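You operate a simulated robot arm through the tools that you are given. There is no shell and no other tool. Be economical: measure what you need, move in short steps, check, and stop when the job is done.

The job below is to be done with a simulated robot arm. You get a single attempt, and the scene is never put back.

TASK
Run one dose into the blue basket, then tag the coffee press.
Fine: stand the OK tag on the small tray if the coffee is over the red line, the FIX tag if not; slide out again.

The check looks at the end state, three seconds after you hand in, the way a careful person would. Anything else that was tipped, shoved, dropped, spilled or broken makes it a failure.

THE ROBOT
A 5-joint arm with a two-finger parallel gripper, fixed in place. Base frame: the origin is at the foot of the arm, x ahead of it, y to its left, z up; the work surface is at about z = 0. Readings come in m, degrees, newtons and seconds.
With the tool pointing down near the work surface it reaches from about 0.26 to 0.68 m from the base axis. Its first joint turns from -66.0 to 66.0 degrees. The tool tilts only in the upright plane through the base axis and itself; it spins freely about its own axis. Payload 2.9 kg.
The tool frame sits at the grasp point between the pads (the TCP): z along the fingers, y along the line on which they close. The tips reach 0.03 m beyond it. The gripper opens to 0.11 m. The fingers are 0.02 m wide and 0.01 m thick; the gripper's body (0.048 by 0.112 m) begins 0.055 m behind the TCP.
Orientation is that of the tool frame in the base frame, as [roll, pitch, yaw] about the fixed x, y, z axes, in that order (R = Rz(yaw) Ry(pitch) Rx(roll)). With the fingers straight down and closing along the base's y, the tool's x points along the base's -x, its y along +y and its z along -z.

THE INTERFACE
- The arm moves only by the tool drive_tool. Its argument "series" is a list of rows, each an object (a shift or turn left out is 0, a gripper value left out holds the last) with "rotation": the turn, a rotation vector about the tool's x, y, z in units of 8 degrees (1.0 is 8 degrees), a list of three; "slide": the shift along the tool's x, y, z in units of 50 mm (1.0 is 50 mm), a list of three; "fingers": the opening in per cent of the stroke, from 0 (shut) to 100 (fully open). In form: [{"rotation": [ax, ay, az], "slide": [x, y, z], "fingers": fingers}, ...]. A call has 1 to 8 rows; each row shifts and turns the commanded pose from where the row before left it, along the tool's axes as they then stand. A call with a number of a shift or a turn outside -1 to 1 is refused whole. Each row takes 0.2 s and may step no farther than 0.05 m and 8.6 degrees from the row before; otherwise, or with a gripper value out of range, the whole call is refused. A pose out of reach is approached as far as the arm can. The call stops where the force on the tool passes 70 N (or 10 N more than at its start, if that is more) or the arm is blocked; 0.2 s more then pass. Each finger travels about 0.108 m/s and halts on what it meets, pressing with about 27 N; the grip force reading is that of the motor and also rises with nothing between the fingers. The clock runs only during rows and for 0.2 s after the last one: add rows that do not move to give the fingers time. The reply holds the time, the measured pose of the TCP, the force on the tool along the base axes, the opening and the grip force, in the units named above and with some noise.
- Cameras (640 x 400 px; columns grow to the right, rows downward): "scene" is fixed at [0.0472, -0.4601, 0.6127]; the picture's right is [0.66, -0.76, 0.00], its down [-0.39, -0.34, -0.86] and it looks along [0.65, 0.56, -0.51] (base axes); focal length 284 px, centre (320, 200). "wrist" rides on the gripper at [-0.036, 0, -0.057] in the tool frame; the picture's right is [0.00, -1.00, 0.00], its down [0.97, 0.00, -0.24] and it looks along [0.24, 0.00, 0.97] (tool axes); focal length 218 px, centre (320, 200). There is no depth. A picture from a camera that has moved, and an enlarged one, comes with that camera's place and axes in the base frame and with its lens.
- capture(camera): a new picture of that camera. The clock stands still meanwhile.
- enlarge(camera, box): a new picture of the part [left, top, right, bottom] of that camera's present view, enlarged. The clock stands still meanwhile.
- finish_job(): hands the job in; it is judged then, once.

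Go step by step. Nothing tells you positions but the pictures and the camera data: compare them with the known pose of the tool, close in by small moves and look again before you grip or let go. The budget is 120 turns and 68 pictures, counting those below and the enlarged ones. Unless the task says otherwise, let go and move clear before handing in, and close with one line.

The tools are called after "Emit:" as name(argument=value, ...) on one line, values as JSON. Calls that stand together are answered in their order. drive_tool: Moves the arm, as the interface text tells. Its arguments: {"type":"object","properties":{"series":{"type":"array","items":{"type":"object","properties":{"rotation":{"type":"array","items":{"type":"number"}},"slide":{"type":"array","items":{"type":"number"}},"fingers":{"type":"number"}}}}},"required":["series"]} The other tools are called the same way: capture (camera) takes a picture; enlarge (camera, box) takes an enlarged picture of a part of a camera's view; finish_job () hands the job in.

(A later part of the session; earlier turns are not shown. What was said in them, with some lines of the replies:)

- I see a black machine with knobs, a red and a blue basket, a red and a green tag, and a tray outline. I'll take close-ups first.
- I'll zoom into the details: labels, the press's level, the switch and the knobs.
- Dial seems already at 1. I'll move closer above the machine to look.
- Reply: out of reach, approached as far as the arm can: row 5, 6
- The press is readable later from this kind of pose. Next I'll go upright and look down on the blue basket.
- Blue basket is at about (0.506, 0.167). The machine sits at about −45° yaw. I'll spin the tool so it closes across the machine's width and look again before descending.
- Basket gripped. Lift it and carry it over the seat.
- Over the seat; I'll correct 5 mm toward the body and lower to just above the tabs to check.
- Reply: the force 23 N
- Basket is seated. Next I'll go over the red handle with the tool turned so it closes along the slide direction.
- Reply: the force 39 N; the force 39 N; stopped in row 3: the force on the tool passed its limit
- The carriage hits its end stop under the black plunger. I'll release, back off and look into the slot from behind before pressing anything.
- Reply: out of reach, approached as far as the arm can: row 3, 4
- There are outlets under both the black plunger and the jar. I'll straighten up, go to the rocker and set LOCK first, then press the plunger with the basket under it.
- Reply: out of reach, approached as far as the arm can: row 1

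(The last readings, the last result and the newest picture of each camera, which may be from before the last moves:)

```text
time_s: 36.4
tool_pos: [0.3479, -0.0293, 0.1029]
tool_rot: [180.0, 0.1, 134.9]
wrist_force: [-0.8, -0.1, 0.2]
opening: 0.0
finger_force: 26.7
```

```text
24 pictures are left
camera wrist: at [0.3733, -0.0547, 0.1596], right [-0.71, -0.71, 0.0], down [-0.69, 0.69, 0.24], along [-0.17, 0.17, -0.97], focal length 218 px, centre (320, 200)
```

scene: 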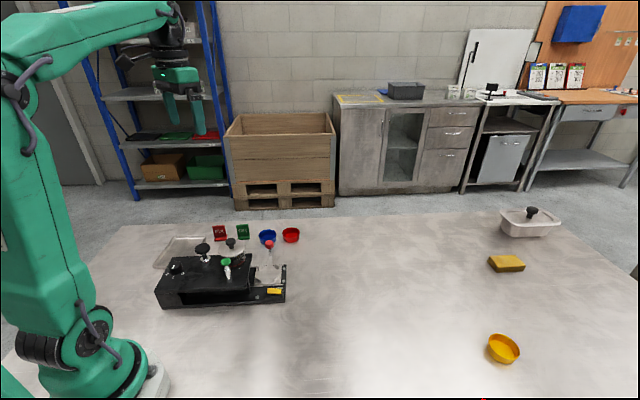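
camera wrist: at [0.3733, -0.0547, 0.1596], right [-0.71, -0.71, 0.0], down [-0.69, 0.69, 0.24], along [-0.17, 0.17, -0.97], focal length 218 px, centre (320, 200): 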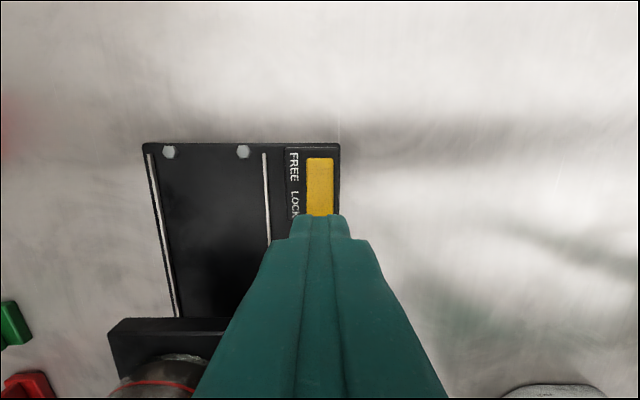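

Emit:
drive_tool(series=[{"slide": [0.06, 0, 0.3]}, {"slide": [0, 0, 0.2]}, {"slide": [0, 0, 0.1]}, {"slide": [0, 0, 0.06]}, {"slide": [0, 0, 0.06]}])

Emit:
enlarge(camera="scene", box=[255, 275, 295, 305])

```text
time_s: 37.6
tool_pos: [0.346, -0.0277, 0.0676]
tool_rot: [-180.0, 0.0, 135.1]
wrist_force: [0.7, 0.1, 0.9]
opening: 0.0002
finger_force: 26.6
```

```text
13.33 times, centred on (275, 290) of scene
camera zoom: at [0.0472, -0.4601, 0.6127], right [0.66, -0.76, 0.0], down [-0.39, -0.34, -0.86], along [0.65, 0.56, -0.51], focal length 3790 px, centre (920, -1000)
```

zoom: 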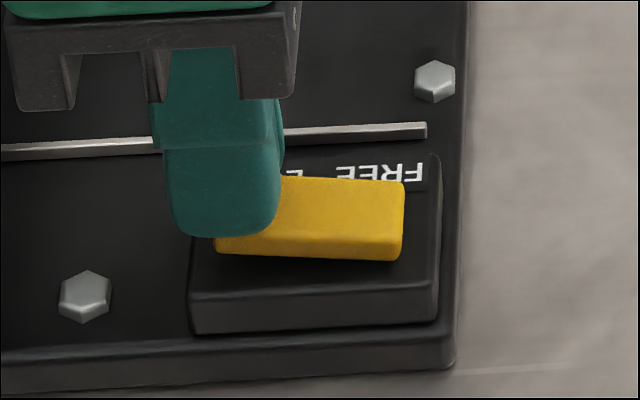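

Emit:
drive_tool(series=[{"slide": [-0.07, 0, 0]}, {"slide": [0, 0, 0.05]}, {"slide": [0, 0, 0.05]}, {"slide": [0, 0, 0.05]}])

Emit:
enlarge(camera="scene", box=[255, 275, 295, 305])

```text
time_s: 38.5
tool_pos: [0.3475, -0.0305, 0.0639]
tool_rot: [180.0, -0.1, 134.9]
wrist_force: [-2.9, -0.5, 6.0]
opening: 0.0
finger_force: 26.9
stopped in row 4: the force on the tool passed its limit (the readings are from after the stop); the commanded pose is now the measured one
```

```text
13.33 times, centred on (275, 290) of scene
camera zoom: at [0.0471, -0.4601, 0.6127], right [0.66, -0.76, 0.0], down [-0.39, -0.34, -0.86], along [0.65, 0.56, -0.51], focal length 3790 px, centre (920, -1000)
```

zoom: 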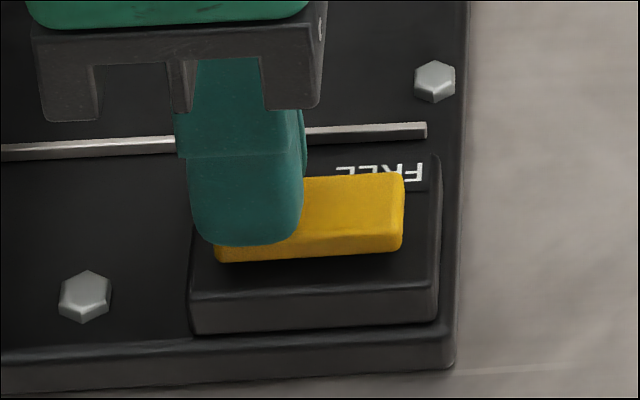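

Rocker is now on LOCK. Next I'll go above the black plunger.

Emit:
drive_tool(series=[{"slide": [0, 0, -0.95]}, {"slide": [0, 0, -0.95]}, {"slide": [0, 0, -0.95]}, {"slide": [0.848, 0.384, 0]}, {"slide": [0.848, 0.384, 0]}, {"slide": [0.848, 0.384, 0]}, {"slide": [0.848, 0.384, 0]}])

Emit:
capture(camera="wrist")

Emit:
enlarge(camera="scene", box=[150, 210, 290, 310])

```text
time_s: 40.1
tool_pos: [0.2807, 0.1443, 0.2081]
tool_rot: [-179.9, -0.1, 134.9]
wrist_force: [0.1, 0.2, 0.3]
opening: 0.0
finger_force: 26.5
```

```text
21 pictures are left
camera wrist: at [0.3058, 0.1181, 0.2664], right [-0.71, -0.71, 0.0], down [-0.68, 0.69, 0.24], along [-0.17, 0.17, -0.97], focal length 218 px, centre (320, 200)
```

wrist: 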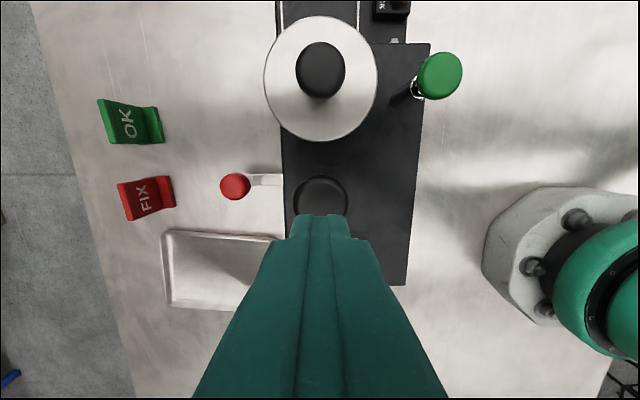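

```text
4.00 times, centred on (220, 260) of scene
camera zoom: at [0.0472, -0.4601, 0.6127], right [0.66, -0.76, 0.0], down [-0.39, -0.34, -0.86], along [0.65, 0.56, -0.51], focal length 1137 px, centre (720, -40)
```

zoom: 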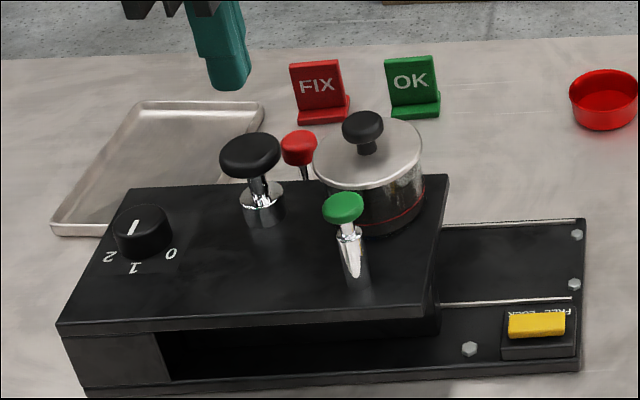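

Emit:
drive_tool(series=[{"slide": [0, 0, 0.6]}, {"slide": [0, 0, 0.25]}, {"slide": [0, 0, 0.1]}, {"slide": [0, 0, 0.1]}, {}])

Emit:
enlarge(camera="scene", box=[180, 220, 260, 280])

```text
time_s: 41.3
tool_pos: [0.2835, 0.1439, 0.155]
tool_rot: [-180.0, 0.0, 135.0]
wrist_force: [-0.9, -0.4, 0.8]
opening: 0.0
finger_force: 27.2
```

```text
6.67 times, centred on (220, 250) of scene
camera zoom: at [0.0472, -0.4601, 0.6127], right [0.66, -0.76, 0.0], down [-0.39, -0.34, -0.86], along [0.65, 0.56, -0.51], focal length 1895 px, centre (987, -133)
```

zoom: 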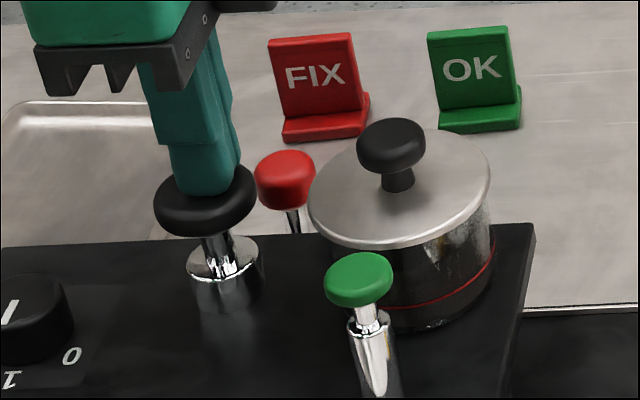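

Emit:
drive_tool(series=[{"slide": [0, 0, 0.08]}, {"slide": [0, 0, 0.08]}, {}])

```text
time_s: 42.1
tool_pos: [0.2838, 0.1438, 0.1466]
tool_rot: [-180.0, 0.1, 135.0]
wrist_force: [0.4, -0.9, 2.0]
opening: 0.0
finger_force: 27.2
```

Emit:
drive_tool(series=[{"slide": [0, 0, 0.08]}, {"slide": [0, 0, 0.08]}, {"slide": [0, 0, 0.08]}, {}])

Emit:
enlarge(camera="scene", box=[180, 220, 260, 280])

```text
time_s: 43.1
tool_pos: [0.2836, 0.1451, 0.1341]
tool_rot: [-179.9, 0.0, 135.0]
wrist_force: [-11.3, 2.5, 24.6]
opening: 0.0002
finger_force: 26.5
```

```text
6.67 times, centred on (220, 250) of scene
camera zoom: at [0.0471, -0.4601, 0.6127], right [0.66, -0.76, 0.0], down [-0.39, -0.34, -0.86], along [0.65, 0.56, -0.51], focal length 1895 px, centre (987, -133)
```

zoom: 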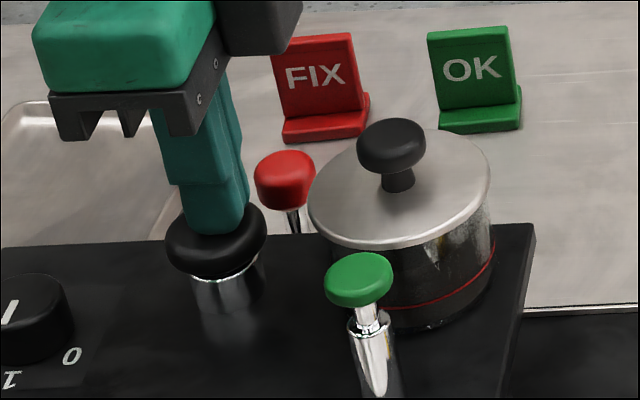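

Emit:
drive_tool(series=[{"slide": [0, 0, 0.05]}, {"slide": [0, 0, 0.05]}, {}, {}])

```text
time_s: 43.7
tool_pos: [0.2832, 0.1444, 0.135]
tool_rot: [179.8, -0.1, 135.0]
wrist_force: [-12.9, -4.9, 33.0]
opening: 0.0001
finger_force: 27.2
stopped in row 2: the force on the tool passed its limit (the readings are from after the stop); the commanded pose is now the measured one
```

Plunger bottomed. Raise and look at whether it returned.

Emit:
drive_tool(series=[{"slide": [0, 0, -0.8]}, {"slide": [0, 0, -0.8]}, {"slide": [0, 0, -0.4]}, {}])

Emit:
enlarge(camera="scene", box=[160, 220, 290, 310])

```text
time_s: 44.7
tool_pos: [0.2855, 0.1452, 0.2323]
tool_rot: [180.0, 0.0, 134.9]
wrist_force: [0.6, 0.1, 0.5]
opening: 0.0002
finger_force: 27.5
```

```text
4.44 times, centred on (225, 265) of scene
camera zoom: at [0.0472, -0.4601, 0.6127], right [0.66, -0.76, 0.0], down [-0.39, -0.34, -0.86], along [0.65, 0.56, -0.51], focal length 1263 px, centre (742, -89)
```

zoom: 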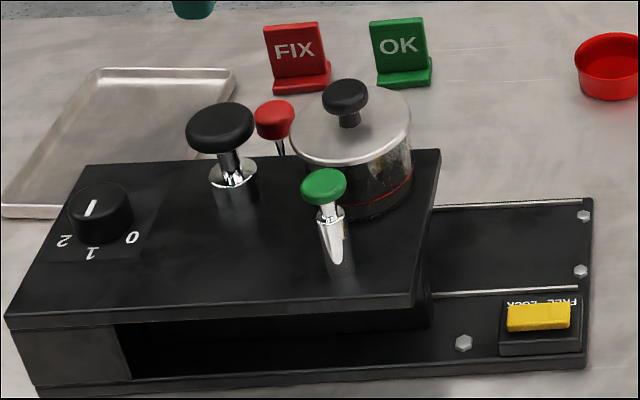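

Emit:
drive_tool(series=[{"slide": [-0.76, -0.32, 0]}, {"slide": [-0.76, -0.32, 0]}, {"slide": [-0.76, -0.32, 0]}, {"slide": [-0.76, -0.32, 0]}, {"slide": [-0.76, -0.32, 0]}, {"slide": [0, 0, 0.95]}, {"slide": [0, 0, 0.95]}, {"slide": [0, 0, 0.95]}])

Emit:
drive_tool(series=[{"slide": [0, 0, 0.35]}, {}])

Emit:
enlarge(camera="scene", box=[255, 275, 295, 305])

```text
time_s: 46.5
tool_pos: [0.3606, -0.0469, 0.0895]
tool_rot: [179.8, 0.1, 135.0]
wrist_force: [-0.1, 0.8, 1.0]
opening: 0.0
finger_force: 26.9
```

```text
time_s: 47.1
tool_pos: [0.3619, -0.0471, 0.0728]
tool_rot: [-180.0, 0.1, 135.0]
wrist_force: [-0.7, -0.4, -0.2]
opening: 0.0002
finger_force: 26.7
```

```text
13.33 times, centred on (275, 290) of scene
camera zoom: at [0.0472, -0.4601, 0.6127], right [0.66, -0.76, 0.0], down [-0.39, -0.34, -0.86], along [0.65, 0.56, -0.51], focal length 3790 px, centre (920, -1000)
```

zoom: 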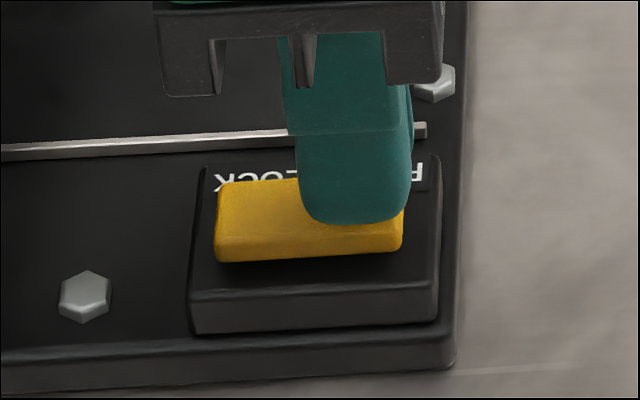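

Emit:
drive_tool(series=[{"slide": [0, 0, 0.06]}, {"slide": [0, 0, 0.05]}, {"slide": [0, 0, 0.05]}, {"slide": [0, 0, 0.05]}])

Emit:
enlarge(camera="scene", box=[255, 275, 295, 305])

```text
time_s: 48.1
tool_pos: [0.3619, -0.047, 0.0643]
tool_rot: [179.9, 0.2, 134.9]
wrist_force: [-6.8, -9.6, 26.8]
opening: 0.0001
finger_force: 27.4
```

```text
13.33 times, centred on (275, 290) of scene
camera zoom: at [0.047, -0.4601, 0.6127], right [0.66, -0.76, 0.0], down [-0.39, -0.34, -0.86], along [0.65, 0.56, -0.51], focal length 3790 px, centre (920, -1000)
```

zoom: 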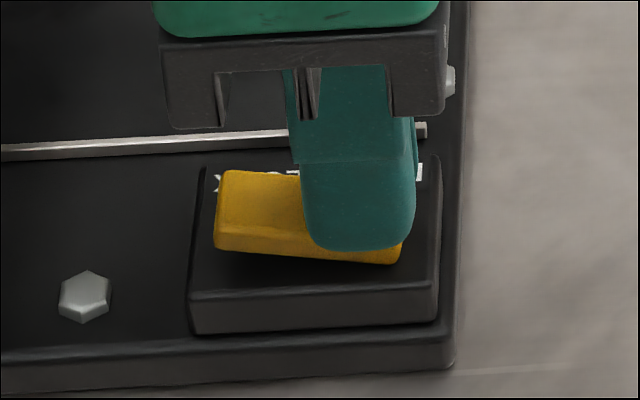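

Back to FREE. Next: raise, go over the red handle and turn the tool to grip it.

Emit:
drive_tool(series=[{"slide": [0, 0, -0.9]}, {"slide": [0, 0, -0.9]}, {"slide": [0.645, 0.531, -0.3]}, {"slide": [0.645, 0.531, -0.3]}, {"slide": [0.645, 0.531, -0.2]}, {"slide": [0.645, 0.531, 0]}, {"slide": [0.645, 0.531, 0]}, {"slide": [0.645, 0.531, 0]}])

Emit:
drive_tool(series=[{"rotation": [0, 0, -0.95], "fingers": 60}, {"rotation": [0, 0, -0.95]}, {"rotation": [0, 0, -0.95]}, {"rotation": [0, 0, -0.95]}, {"rotation": [0, 0, -0.95]}, {"rotation": [0, 0, -0.95]}])

Emit:
drive_tool(series=[{"rotation": [0, 0, -0.95]}, {"rotation": [0, 0, -0.95]}, {"rotation": [0, 0, -0.95]}, {"rotation": [0, 0, -0.95]}, {"rotation": [0, 0, -0.95]}, {"rotation": [0, 0, -0.8]}, {"slide": [0, 0, 0.9]}, {"slide": [0, 0, 0.4]}])

Emit:
capture(camera="wrist")

```text
time_s: 49.9
tool_pos: [0.3371, 0.2012, 0.1942]
tool_rot: [-180.0, 0.0, 134.9]
wrist_force: [0.4, -0.7, -0.6]
opening: 0.0
finger_force: 27.4
```

```text
time_s: 51.3
tool_pos: [0.3372, 0.2043, 0.1928]
tool_rot: [-179.9, 0.0, -179.2]
wrist_force: [-1.0, 0.3, -1.2]
opening: 0.0662
finger_force: 0.0
```

```text
time_s: 53.1
tool_pos: [0.3376, 0.2032, 0.1276]
tool_rot: [-179.9, 0.0, -135.0]
wrist_force: [-0.2, 0.8, 0.5]
opening: 0.0658
finger_force: 0.0
```

```text
14 pictures are left
camera wrist: at [0.3631, 0.2284, 0.1843], right [0.71, -0.71, 0.0], down [-0.69, -0.69, 0.24], along [-0.17, -0.17, -0.97], focal length 218 px, centre (320, 200)
```

wrist: 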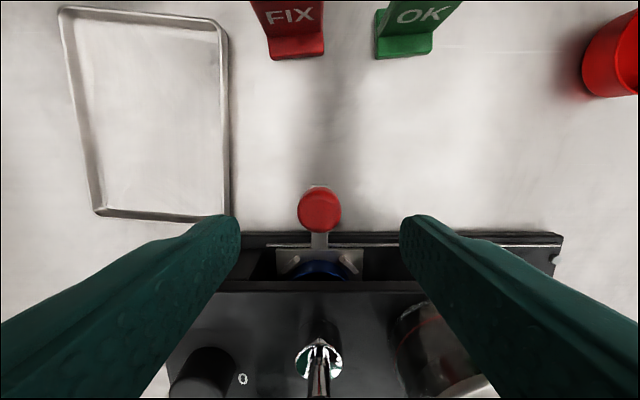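

Emit:
drive_tool(series=[{"slide": [0, 0, 0.6]}, {"slide": [0, 0, 0.67]}, {}, {"fingers": 10}, {"fingers": 10}, {"fingers": 10}])

Emit:
drive_tool(series=[{"slide": [0, -0.2, 0]}, {"slide": [0, -0.3, 0]}, {"slide": [0, -0.3, 0]}, {}])

```text
time_s: 54.5
tool_pos: [0.3376, 0.2028, 0.0637]
tool_rot: [-179.9, 0.1, -135.0]
wrist_force: [1.4, 3.4, -6.1]
opening: 0.0255
finger_force: 45.2
```

```text
time_s: 55.5
tool_pos: [0.3653, 0.1744, 0.0642]
tool_rot: [180.0, 0.1, -134.9]
wrist_force: [12.5, 12.2, -29.6]
opening: 0.0257
finger_force: 45.2
```

Emit:
drive_tool(series=[{"slide": [-0.015, 0, 0.015]}, {"slide": [0, -0.3, 0]}, {"slide": [0, -0.3, 0]}, {"slide": [0, -0.3, 0]}, {}])

Emit:
drive_tool(series=[{"slide": [0, -0.3, 0]}, {"slide": [0, -0.3, 0]}, {"slide": [0, -0.3, 0]}, {"slide": [0, -0.3, 0]}, {}])

```text
time_s: 56.7
tool_pos: [0.3966, 0.1426, 0.0633]
tool_rot: [179.9, -0.2, -135.2]
wrist_force: [-18.6, -19.3, 27.3]
opening: 0.0253
finger_force: 44.6
```

```text
time_s: 57.9
tool_pos: [0.4402, 0.1013, 0.0622]
tool_rot: [-180.0, 0.0, -135.0]
wrist_force: [-16.0, -18.0, 27.8]
opening: 0.0254
finger_force: 45.2
```

Emit:
drive_tool(series=[{"slide": [0.015, -0.2, -0.015]}, {"slide": [0, -0.1, 0]}, {}])

Emit:
enlarge(camera="scene", box=[220, 230, 300, 300])

```text
time_s: 58.7
tool_pos: [0.4516, 0.0909, 0.0623]
tool_rot: [-180.0, 0.1, -134.9]
wrist_force: [3.3, 5.9, -1.5]
opening: 0.0254
finger_force: 45.6
```

```text
5.71 times, centred on (260, 265) of scene
camera zoom: at [0.0472, -0.46, 0.6127], right [0.66, -0.76, 0.0], down [-0.39, -0.34, -0.86], along [0.65, 0.56, -0.51], focal length 1624 px, centre (663, -171)
```

zoom: 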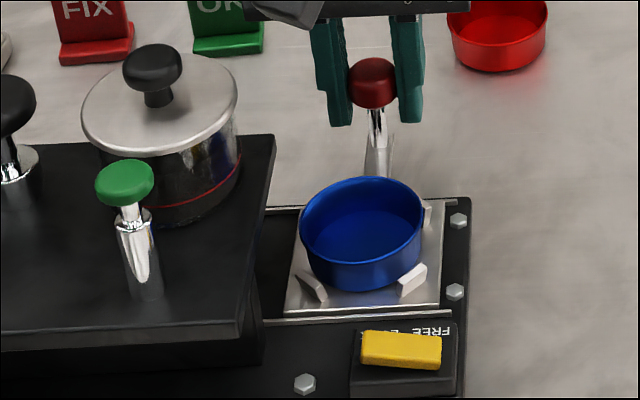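

The basket is still empty, so the black plunger only tamps. The jar's outlet is under the jar at u≈0.171, beside the green plunger, so I'll slide the basket under the jar.

Emit:
drive_tool(series=[{"slide": [0, 0.28, 0]}, {"slide": [0, 0.28, 0]}, {"slide": [0, 0.28, 0]}, {}])

Emit:
drive_tool(series=[{"slide": [0, 0.28, 0]}, {"slide": [0, 0.28, 0]}, {"slide": [0, 0.28, 0]}, {}, {}])

```text
time_s: 59.7
tool_pos: [0.4207, 0.1203, 0.0642]
tool_rot: [-180.0, 0.1, -135.0]
wrist_force: [16.7, 17.6, -29.5]
opening: 0.0255
finger_force: 44.9
```

```text
time_s: 60.9
tool_pos: [0.3903, 0.1485, 0.0642]
tool_rot: [-179.9, 0.2, -135.0]
wrist_force: [13.5, 17.2, -31.1]
opening: 0.0256
finger_force: 45.4
```

Emit:
drive_tool(series=[{"slide": [-0.01, 0, 0.01]}, {"fingers": 60}, {"fingers": 60}, {"slide": [0, 0, -0.9]}, {"slide": [0, 0, -0.9]}, {"slide": [0, 0, -0.9], "fingers": 0}, {"slide": [0, 0, -0.3]}])

Emit:
drive_tool(series=[{"slide": [0.785, -0.48, 0]}, {"slide": [0.785, -0.48, 0]}, {"slide": [0.785, -0.48, 0]}, {"slide": [0.785, -0.48, 0]}, {"rotation": [0, 0, 0.95]}, {"rotation": [0, 0, 0.95]}, {"rotation": [0, 0, 0.95]}, {"rotation": [0, 0, 0.95]}])

Emit:
drive_tool(series=[{"rotation": [0, 0, 0.95]}, {"rotation": [0, 0, 0.95]}, {"rotation": [0, 0, 0.95]}, {"rotation": [0, 0, 0.95]}, {"rotation": [0, 0, 0.95]}, {"rotation": [0, 0, 0.95]}, {"rotation": [0, 0, 0.95]}, {"rotation": [0, 0, 0.8]}])

```text
time_s: 62.5
tool_pos: [0.3919, 0.151, 0.216]
tool_rot: [-180.0, 0.1, -135.0]
wrist_force: [0.1, -0.3, 0.2]
opening: 0.0
finger_force: 26.8
```

```text
time_s: 64.3
tool_pos: [0.3487, -0.0293, 0.2131]
tool_rot: [-179.9, 0.0, -165.5]
wrist_force: [0.3, 0.6, -0.7]
opening: 0.0002
finger_force: 26.7
```

```text
time_s: 66.1
tool_pos: [0.3489, -0.0287, 0.2135]
tool_rot: [-179.9, 0.0, 134.9]
wrist_force: [0.3, 0.6, -0.3]
opening: 0.0001
finger_force: 27.2
```

Emit:
drive_tool(series=[{"slide": [0, 0, 0.95]}, {"slide": [0, 0, 0.95]}, {"slide": [0, 0, 0.9]}, {"slide": [0, -0.02, 0.05]}, {"slide": [0, 0, 0.05]}, {"slide": [0, 0, 0.05]}, {"slide": [0, 0, 0.05]}])

Emit:
enlarge(camera="scene", box=[190, 225, 300, 310])

```text
time_s: 67.7
tool_pos: [0.3477, -0.0301, 0.0645]
tool_rot: [179.8, 0.0, 135.0]
wrist_force: [-7.3, 5.0, 22.8]
opening: 0.0001
finger_force: 27.1
```

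```text
4.71 times, centred on (245, 268) of scene
camera zoom: at [0.0471, -0.46, 0.6127], right [0.66, -0.76, 0.0], down [-0.39, -0.34, -0.86], along [0.65, 0.56, -0.51], focal length 1338 px, centre (673, -118)
```

zoom: 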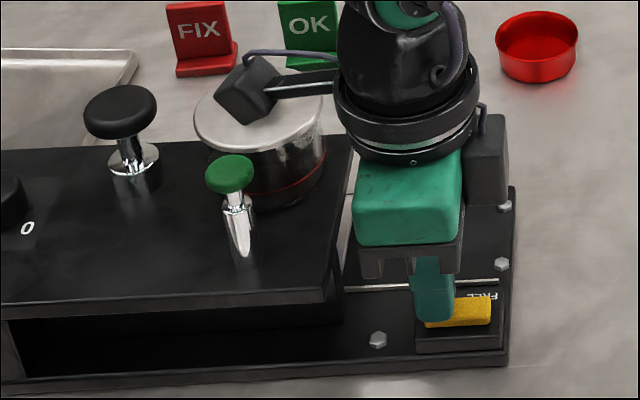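

Emit:
drive_tool(series=[{"slide": [0, 0, -0.95]}, {"slide": [0, 0, -0.95]}, {"slide": [0, 0, -0.85]}, {"slide": [0.65, 0.047, 0]}, {"slide": [0.65, 0.047, 0]}, {"slide": [0.644, 0.047, 0]}, {}])

Emit:
capture(camera="wrist")

```text
time_s: 69.3
tool_pos: [0.2846, 0.0437, 0.2023]
tool_rot: [-180.0, 0.0, 135.1]
wrist_force: [0.0, 0.0, 0.2]
opening: 0.0
finger_force: 26.9
```

```text
11 pictures are left
camera wrist: at [0.3088, 0.0178, 0.2585], right [-0.71, -0.71, 0.0], down [-0.69, 0.69, 0.24], along [-0.17, 0.17, -0.97], focal length 218 px, centre (320, 200)
```

wrist: 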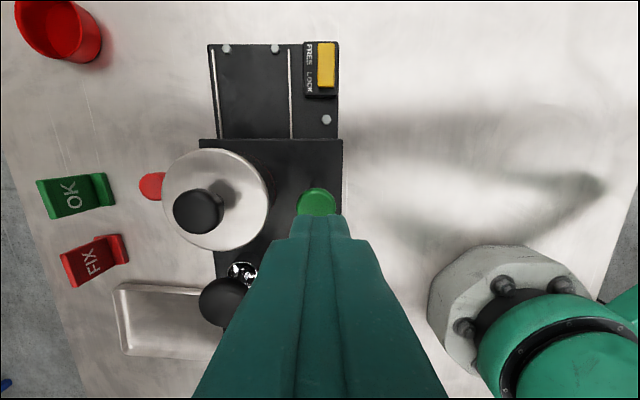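

Emit:
drive_tool(series=[{"slide": [0, 0.036, 0.5]}, {"slide": [0, 0, 0.1]}, {"slide": [0, 0, 0.08]}, {"slide": [0, 0, 0.06]}, {}])

Emit:
drive_tool(series=[{"slide": [0, 0, 0.06]}, {"slide": [0, 0, 0.06]}, {}])

```text
time_s: 70.5
tool_pos: [0.285, 0.0445, 0.1644]
tool_rot: [179.9, -0.1, 134.9]
wrist_force: [0.6, 1.1, 1.3]
opening: 0.0
finger_force: 26.8
```

```text
time_s: 71.3
tool_pos: [0.2851, 0.0456, 0.1579]
tool_rot: [179.8, 0.0, 135.1]
wrist_force: [1.8, 1.2, 2.4]
opening: 0.0001
finger_force: 26.9
```

Emit:
drive_tool(series=[{"slide": [0, 0, 0.06]}, {"slide": [0, 0, 0.06]}, {"slide": [0, 0, 0.06]}, {}])

Emit:
enlarge(camera="scene", box=[200, 230, 260, 290])

```text
time_s: 72.3
tool_pos: [0.2863, 0.0469, 0.152]
tool_rot: [179.9, 0.1, 134.9]
wrist_force: [-15.2, -21.0, 62.5]
opening: 0.0
finger_force: 26.9
```

```text
6.67 times, centred on (230, 260) of scene
camera zoom: at [0.0469, -0.4601, 0.6127], right [0.66, -0.76, 0.0], down [-0.39, -0.34, -0.86], along [0.65, 0.56, -0.51], focal length 1895 px, centre (920, -200)
```

zoom: 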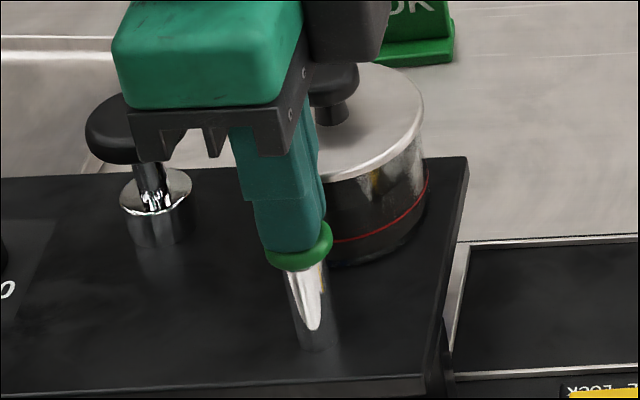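

Green plunger is pressed to its stop. I'll raise, unlock and slide out to inspect.

Emit:
drive_tool(series=[{}, {"slide": [0, 0, -0.6]}, {"slide": [0, 0, -0.6]}, {"slide": [-0.8, -0.08, 0]}, {"slide": [-0.8, -0.08, 0]}, {"slide": [-0.8, -0.08, 0]}, {"slide": [0, 0, 0.95]}, {"slide": [0, 0, 0.95]}])

```text
time_s: 74.1
tool_pos: [0.3616, -0.0477, 0.1162]
tool_rot: [179.9, 0.1, 135.0]
wrist_force: [-0.2, 0.0, 0.4]
opening: 0.0
finger_force: 26.8
```

Emit:
drive_tool(series=[{"slide": [0, 0, 0.87]}, {"slide": [0, 0, 0.06]}, {"slide": [0, 0, 0.05]}, {"slide": [0, 0, 0.05]}, {"slide": [0, 0, 0.05]}])

Emit:
drive_tool(series=[{"slide": [0, 0, -0.9]}, {"slide": [0, 0, -0.9]}, {"slide": [0.3, 0.8, -0.2]}, {"slide": [0.5, 0.8, -0.2]}, {"slide": [0.78, 0.5, -0.2]}, {"slide": [0.78, 0.5, -0.2]}, {"slide": [0, 0.6, 0]}])

```text
time_s: 75.3
tool_pos: [0.363, -0.0479, 0.0634]
tool_rot: [179.8, 0.3, 135.0]
wrist_force: [-0.1, -0.3, 1.7]
opening: 0.0001
finger_force: 26.6
stopped in row 5: the force on the tool passed its limit (the readings are from after the stop); the commanded pose is now the measured one
```

```text
time_s: 77.0
tool_pos: [0.3905, 0.1481, 0.1961]
tool_rot: [179.8, 0.2, 134.9]
wrist_force: [0.4, 0.1, 0.7]
opening: 0.0002
finger_force: 26.8
```

Emit:
drive_tool(series=[{"rotation": [0, 0, -0.95], "fingers": 60}, {"rotation": [0, 0, -0.95]}, {"rotation": [0, 0, -0.95]}, {"rotation": [0, 0, -0.95]}, {"rotation": [0, 0, -0.95]}, {"rotation": [0, 0, -0.95]}, {"rotation": [0, 0, -0.95]}, {"rotation": [0, 0, -0.95]}])

Emit:
drive_tool(series=[{"rotation": [0, 0, -0.95]}, {"rotation": [0, 0, -0.95]}, {"rotation": [0, 0, -0.95]}, {"rotation": [0, 0, -0.8]}, {"slide": [0, 0, 0.9]}, {"slide": [0, 0, 0.5]}])

Emit:
capture(camera="wrist")

```text
time_s: 78.8
tool_pos: [0.3911, 0.1477, 0.1941]
tool_rot: [180.0, 0.3, -164.0]
wrist_force: [0.2, 0.1, 0.5]
opening: 0.0662
finger_force: 0.1
```

```text
time_s: 80.2
tool_pos: [0.3914, 0.1467, 0.1248]
tool_rot: [180.0, 0.1, -135.0]
wrist_force: [0.8, -0.3, -0.3]
opening: 0.0659
finger_force: 0.1
```

```text
9 pictures are left
camera wrist: at [0.4163, 0.1729, 0.1807], right [0.71, -0.71, 0.0], down [-0.69, -0.69, 0.24], along [-0.17, -0.17, -0.97], focal length 218 px, centre (320, 200)
```

wrist: 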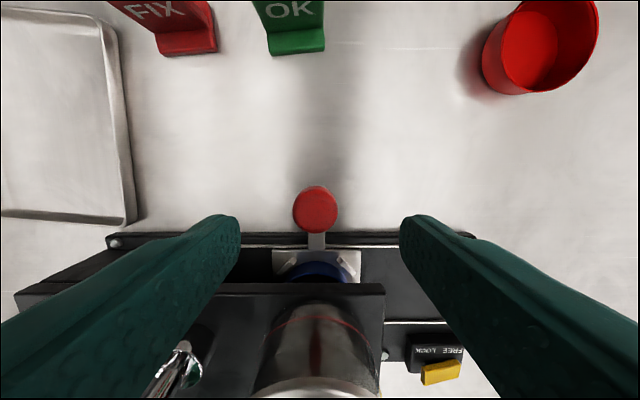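

Emit:
enlarge(camera="wrist", box=[245, 285, 400, 400])

Emit:
drive_tool(series=[{"slide": [0, 0, 0.6]}, {"slide": [0, 0, 0.62]}, {}, {"fingers": 10}, {"fingers": 10}, {"fingers": 10}])

Emit:
drive_tool(series=[{"slide": [0, -0.28, 0]}, {"slide": [0, -0.28, 0]}, {"slide": [0, -0.28, 0]}, {}])

```text
3.48 times, centred on (322, 342) of wrist
camera zoom: at [0.4163, 0.1729, 0.1807], right [0.71, -0.71, 0.0], down [-0.69, -0.69, 0.24], along [-0.17, -0.17, -0.97], focal length 759 px, centre (311, -296)
```

zoom: 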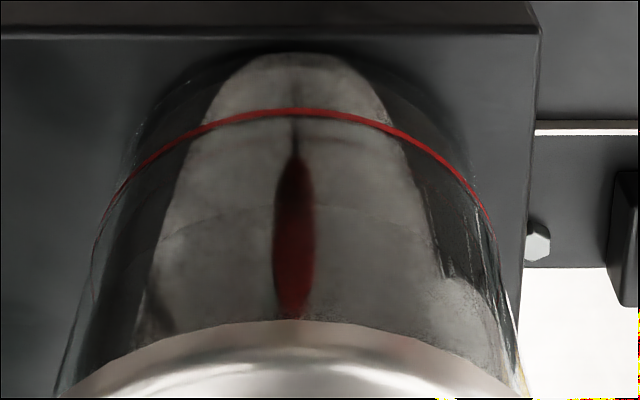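

```text
time_s: 81.5
tool_pos: [0.392, 0.147, 0.0622]
tool_rot: [-179.9, 0.2, -135.0]
wrist_force: [1.4, 2.0, -8.0]
opening: 0.0252
finger_force: 45.6
```

```text
time_s: 82.5
tool_pos: [0.4227, 0.1167, 0.0617]
tool_rot: [179.9, 0.0, -135.0]
wrist_force: [2.8, 2.4, -25.3]
opening: 0.0254
finger_force: 45.3
```

Emit:
drive_tool(series=[{"slide": [-0.01, -0.28, 0.005]}, {"slide": [0, -0.28, 0]}, {"slide": [0, -0.28, 0]}, {}, {}])

Emit:
enlarge(camera="scene", box=[235, 235, 295, 300])

```text
time_s: 83.8
tool_pos: [0.4505, 0.0888, 0.0625]
tool_rot: [179.9, 0.0, -134.6]
wrist_force: [-20.3, 33.6, -15.7]
opening: 0.0256
finger_force: 45.3
```

```text
6.15 times, centred on (265, 268) of scene
camera zoom: at [0.0473, -0.46, 0.6127], right [0.66, -0.76, 0.0], down [-0.39, -0.34, -0.86], along [0.65, 0.56, -0.51], focal length 1749 px, centre (658, -215)
```

zoom: 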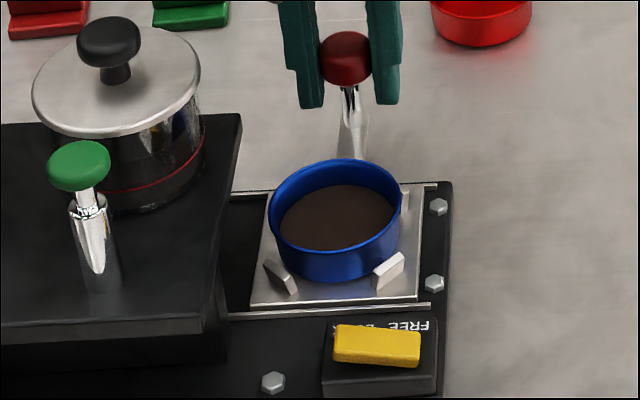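

Coffee is in the basket and the slide is fully out and FREE. I'll release and look at the press from low down behind, with fingers shut, to read the level.

Emit:
drive_tool(series=[{"slide": [0, 0.015, 0]}, {"fingers": 60}, {"fingers": 60}, {"slide": [0, 0, -0.9]}, {"slide": [0, 0, -0.9]}, {"slide": [0, 0, -0.42], "fingers": 0}])

Emit:
drive_tool(series=[{"slide": [-0.46, 0.78, 0]}, {"slide": [-0.46, 0.78, 0]}, {"slide": [-0.46, 0.78, 0]}, {"slide": [-0.46, 0.78, 0]}, {"rotation": [0, 0, 0.78]}, {"rotation": [0, 0, 0.78]}])

Emit:
drive_tool(series=[{"rotation": [0, 1, 0]}, {"rotation": [0, 1, 0]}, {"rotation": [0, 1, 0]}, {"rotation": [0, 1, 0]}, {"rotation": [0, 1, 0]}, {"rotation": [0, 1, 0]}, {"slide": [-0.6, 0, 0.15]}, {"slide": [-0.35, 0, 0.1]}])

Emit:
drive_tool(series=[{"rotation": [0, 1, 0]}, {"rotation": [0, 1, 0]}])

```text
time_s: 85.2
tool_pos: [0.4512, 0.0885, 0.1764]
tool_rot: [-179.9, 0.2, -135.0]
wrist_force: [0.0, -0.6, -0.7]
opening: 0.0
finger_force: 18.0
```

```text
time_s: 86.5
tool_pos: [0.4058, 0.2633, 0.1753]
tool_rot: [180.0, 0.2, -147.5]
wrist_force: [0.2, -0.8, -0.6]
opening: 0.0
finger_force: 27.5
```

```text
time_s: 88.3
tool_pos: [0.4265, 0.2741, 0.1309]
tool_rot: [-179.6, -47.8, -147.7]
wrist_force: [-0.5, 0.4, 0.3]
opening: 0.0
finger_force: 27.1
```

```text
time_s: 89.0
tool_pos: [0.3761, 0.2442, 0.1096]
tool_rot: [-179.3, -63.7, -147.8]
wrist_force: [0.3, 1.2, -0.2]
opening: 0.0001
finger_force: 26.3
out of reach, approached as far as the arm can: row 1, 2
```

Emit:
enlarge(camera="wrist", box=[380, 190, 510, 275])

```text
4.71 times, centred on (445, 232) of wrist
camera zoom: at [0.4307, 0.2795, 0.1019], right [0.54, -0.84, 0.01], down [-0.18, -0.11, 0.98], along [-0.82, -0.53, -0.21], focal length 1027 px, centre (-268, 47)
```

zoom: 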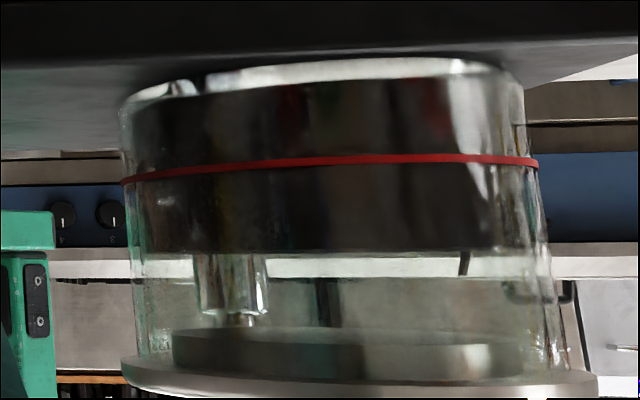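

The coffee reaches clearly past the red line (view upside down), so it's the OK tag. I'll straighten up and go above the OK tag.

Emit:
drive_tool(series=[{"rotation": [0, -1, 0]}, {"rotation": [0, -1, 0]}, {"rotation": [0, -1, 0]}, {"rotation": [0, -1, 0]}, {"rotation": [0, -1, 0]}, {"rotation": [0, -1, 0]}, {"rotation": [0, -1, 0]}, {"rotation": [0, -0.97, 0]}])

Emit:
drive_tool(series=[{"slide": [0, 0, -0.9]}, {"slide": [0, 0, -0.3]}, {"slide": [-0.95, -0.1, 0]}, {"slide": [-0.9, -0.1, 0]}, {"rotation": [0, 0, 0.97]}, {"rotation": [0, 0, 0.97]}, {"rotation": [0, 0, 0.97]}, {"rotation": [0, 0, 0.97]}])

Emit:
drive_tool(series=[{"rotation": [0, 0, 0.97], "fingers": 50}, {"rotation": [0, 0, 0.97]}, {"rotation": [0, 0, 0.97]}, {"rotation": [0, 0, 0.97]}, {"rotation": [0, 0, 0.97]}, {"rotation": [0, 0, 0.97]}])

```text
time_s: 90.8
tool_pos: [0.3752, 0.2441, 0.1075]
tool_rot: [-180.0, 0.1, -147.6]
wrist_force: [0.3, -0.5, 0.5]
opening: 0.0
finger_force: 27.2
```

```text
time_s: 92.5
tool_pos: [0.4573, 0.2859, 0.1687]
tool_rot: [-179.9, 0.0, -178.7]
wrist_force: [0.5, -0.9, -0.5]
opening: 0.0001
finger_force: 27.4
```

```text
time_s: 94.0
tool_pos: [0.4577, 0.2853, 0.1682]
tool_rot: [180.0, 0.0, 134.8]
wrist_force: [0.0, -0.4, -0.5]
opening: 0.055
finger_force: 0.0
```

Emit:
drive_tool(series=[{"slide": [-0.35, -0.3, 0]}, {"slide": [-0.35, -0.29, 0]}, {}])

Emit:
capture(camera="wrist")

```text
time_s: 94.8
tool_pos: [0.4621, 0.2414, 0.1679]
tool_rot: [179.9, 0.0, 134.9]
wrist_force: [0.3, -0.2, -0.5]
opening: 0.0548
finger_force: 0.0
```

```text
5 pictures are left
camera wrist: at [0.4866, 0.2145, 0.2251], right [-0.71, -0.71, 0.0], down [-0.69, 0.69, 0.24], along [-0.17, 0.17, -0.97], focal length 218 px, centre (320, 200)
```

wrist: 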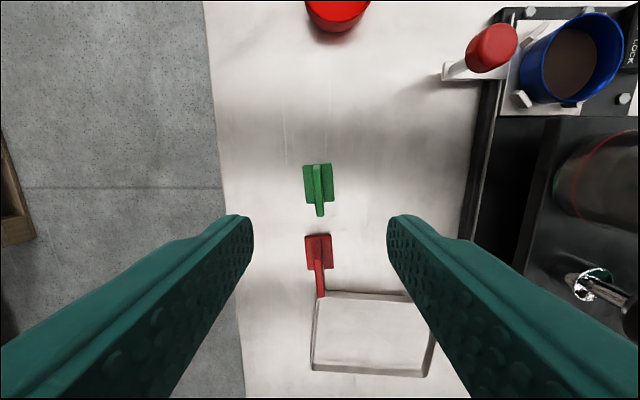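

Upright of the OK tag lies under the tool; small 4.5° turn, descend and pinch.

Emit:
drive_tool(series=[{"rotation": [0, 0, -0.56]}, {"slide": [0.02, 0, 0.8]}, {"slide": [0, 0, 0.8]}, {"slide": [0, 0, 0.74]}, {}, {"fingers": 0}, {"fingers": 0}, {"fingers": 0}])

Emit:
enlarge(camera="scene", box=[190, 200, 290, 260])

```text
time_s: 96.5
tool_pos: [0.4611, 0.2414, 0.0496]
tool_rot: [-179.8, 0.0, 139.4]
wrist_force: [0.5, 0.1, -0.9]
opening: 0.0062
finger_force: 27.3
```

```text
6.40 times, centred on (240, 230) of scene
camera zoom: at [0.0472, -0.4601, 0.6127], right [0.66, -0.76, 0.0], down [-0.39, -0.34, -0.86], along [0.65, 0.56, -0.51], focal length 1819 px, centre (832, 8)
```

zoom: 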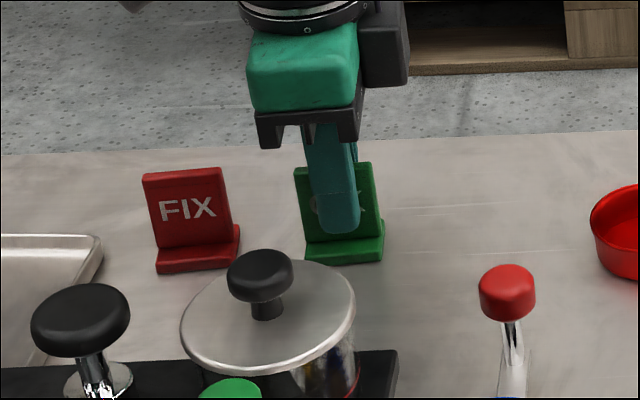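

Tag gripped. Lift and carry it over the tray.

Emit:
drive_tool(series=[{"slide": [0, 0, -0.7]}, {"slide": [0, 0, -0.7]}, {"slide": [0, 0, -0.6]}, {"slide": [0.75, -0.182, 0]}, {"slide": [0.75, -0.182, 0]}, {"slide": [0.75, -0.182, 0]}, {"slide": [0.75, -0.182, 0]}, {"slide": [0.75, -0.182, 0]}])

Emit:
drive_tool(series=[{"slide": [0, 0, 0.7]}, {"slide": [0, 0, 0.6]}, {}])

Emit:
enlarge(camera="scene", box=[130, 200, 260, 290])

```text
time_s: 98.3
tool_pos: [0.2904, 0.3287, 0.1491]
tool_rot: [-179.9, -0.1, 139.3]
wrist_force: [-0.4, -0.1, 0.0]
opening: 0.0062
finger_force: 27.2
```

```text
time_s: 99.2
tool_pos: [0.2903, 0.3294, 0.0848]
tool_rot: [-180.0, 0.0, 139.3]
wrist_force: [0.5, -0.3, -0.3]
opening: 0.0063
finger_force: 26.9
```

```text
4.44 times, centred on (195, 245) of scene
camera zoom: at [0.0472, -0.4601, 0.6127], right [0.66, -0.76, 0.0], down [-0.39, -0.34, -0.86], along [0.65, 0.56, -0.51], focal length 1263 px, centre (876, 0)
```

zoom: 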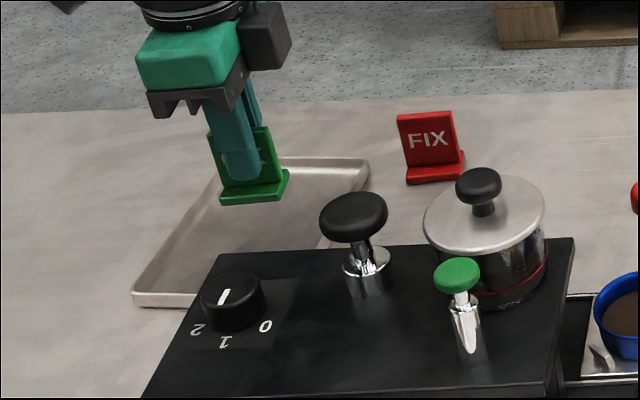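

Emit:
drive_tool(series=[{"slide": [0, 0, 0.4]}, {"slide": [0, 0, 0.12]}, {"slide": [0, 0, 0.04]}, {}])

Emit:
drive_tool(series=[{"slide": [0, 0, 0.03]}, {}])

```text
time_s: 100.2
tool_pos: [0.2894, 0.3282, 0.0563]
tool_rot: [-179.9, 0.0, 139.4]
wrist_force: [-0.3, -0.5, -0.6]
opening: 0.0063
finger_force: 26.9
```

```text
time_s: 100.8
tool_pos: [0.2917, 0.3295, 0.0565]
tool_rot: [-179.9, 0.0, 139.4]
wrist_force: [0.1, 0.9, -0.9]
opening: 0.0065
finger_force: 26.9
```

Emit:
drive_tool(series=[{"slide": [0, 0, 0.03]}, {}])

Emit:
drive_tool(series=[{"slide": [0, 0, 0.03]}, {}])

```text
time_s: 101.3
tool_pos: [0.2895, 0.3287, 0.0557]
tool_rot: [-179.9, 0.0, 139.3]
wrist_force: [-0.4, -0.3, -1.0]
opening: 0.0064
finger_force: 26.9
```

```text
time_s: 102.0
tool_pos: [0.2891, 0.3284, 0.0527]
tool_rot: [-179.9, -0.1, 139.4]
wrist_force: [-1.0, -1.7, 7.9]
opening: 0.0062
finger_force: 27.4
```

Light contact with the tray (7.9 N). I'll open slightly and rise clear.

Emit:
drive_tool(series=[{"slide": [0, 0, -0.005]}, {"fingers": 30}, {"fingers": 40}, {"fingers": 40}, {"slide": [0, 0, -0.5]}, {"slide": [0, 0, -0.9]}, {"slide": [0, 0, -0.9]}, {"slide": [0, 0, -0.6]}])

Emit:
enlarge(camera="scene", box=[140, 205, 310, 315])

```text
time_s: 103.8
tool_pos: [0.2892, 0.3287, 0.1978]
tool_rot: [-179.9, 0.1, 139.4]
wrist_force: [1.0, -0.8, 0.1]
opening: 0.044
finger_force: 0.1
```

```text
3.64 times, centred on (225, 260) of scene
camera zoom: at [0.0472, -0.4601, 0.6127], right [0.66, -0.76, 0.0], down [-0.39, -0.34, -0.86], along [0.65, 0.56, -0.51], focal length 1034 px, centre (666, -18)
```

zoom: 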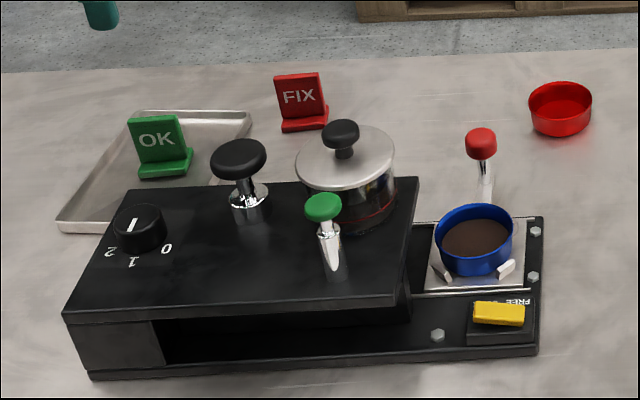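

The OK tag stands on the tray, the blue basket holds the dose, the slide is out and the arm is clear. I'm handing in.

Emit:
finish_job()

```text
The job is handed in.
```

I ran one dose of coffee into the blue basket and slid the basket back out; the coffee stood over the red line, so the OK tag is on the small tray. My first attempt pressed the black plunger, which gave no coffee, so the dose came from a single press of the green one.
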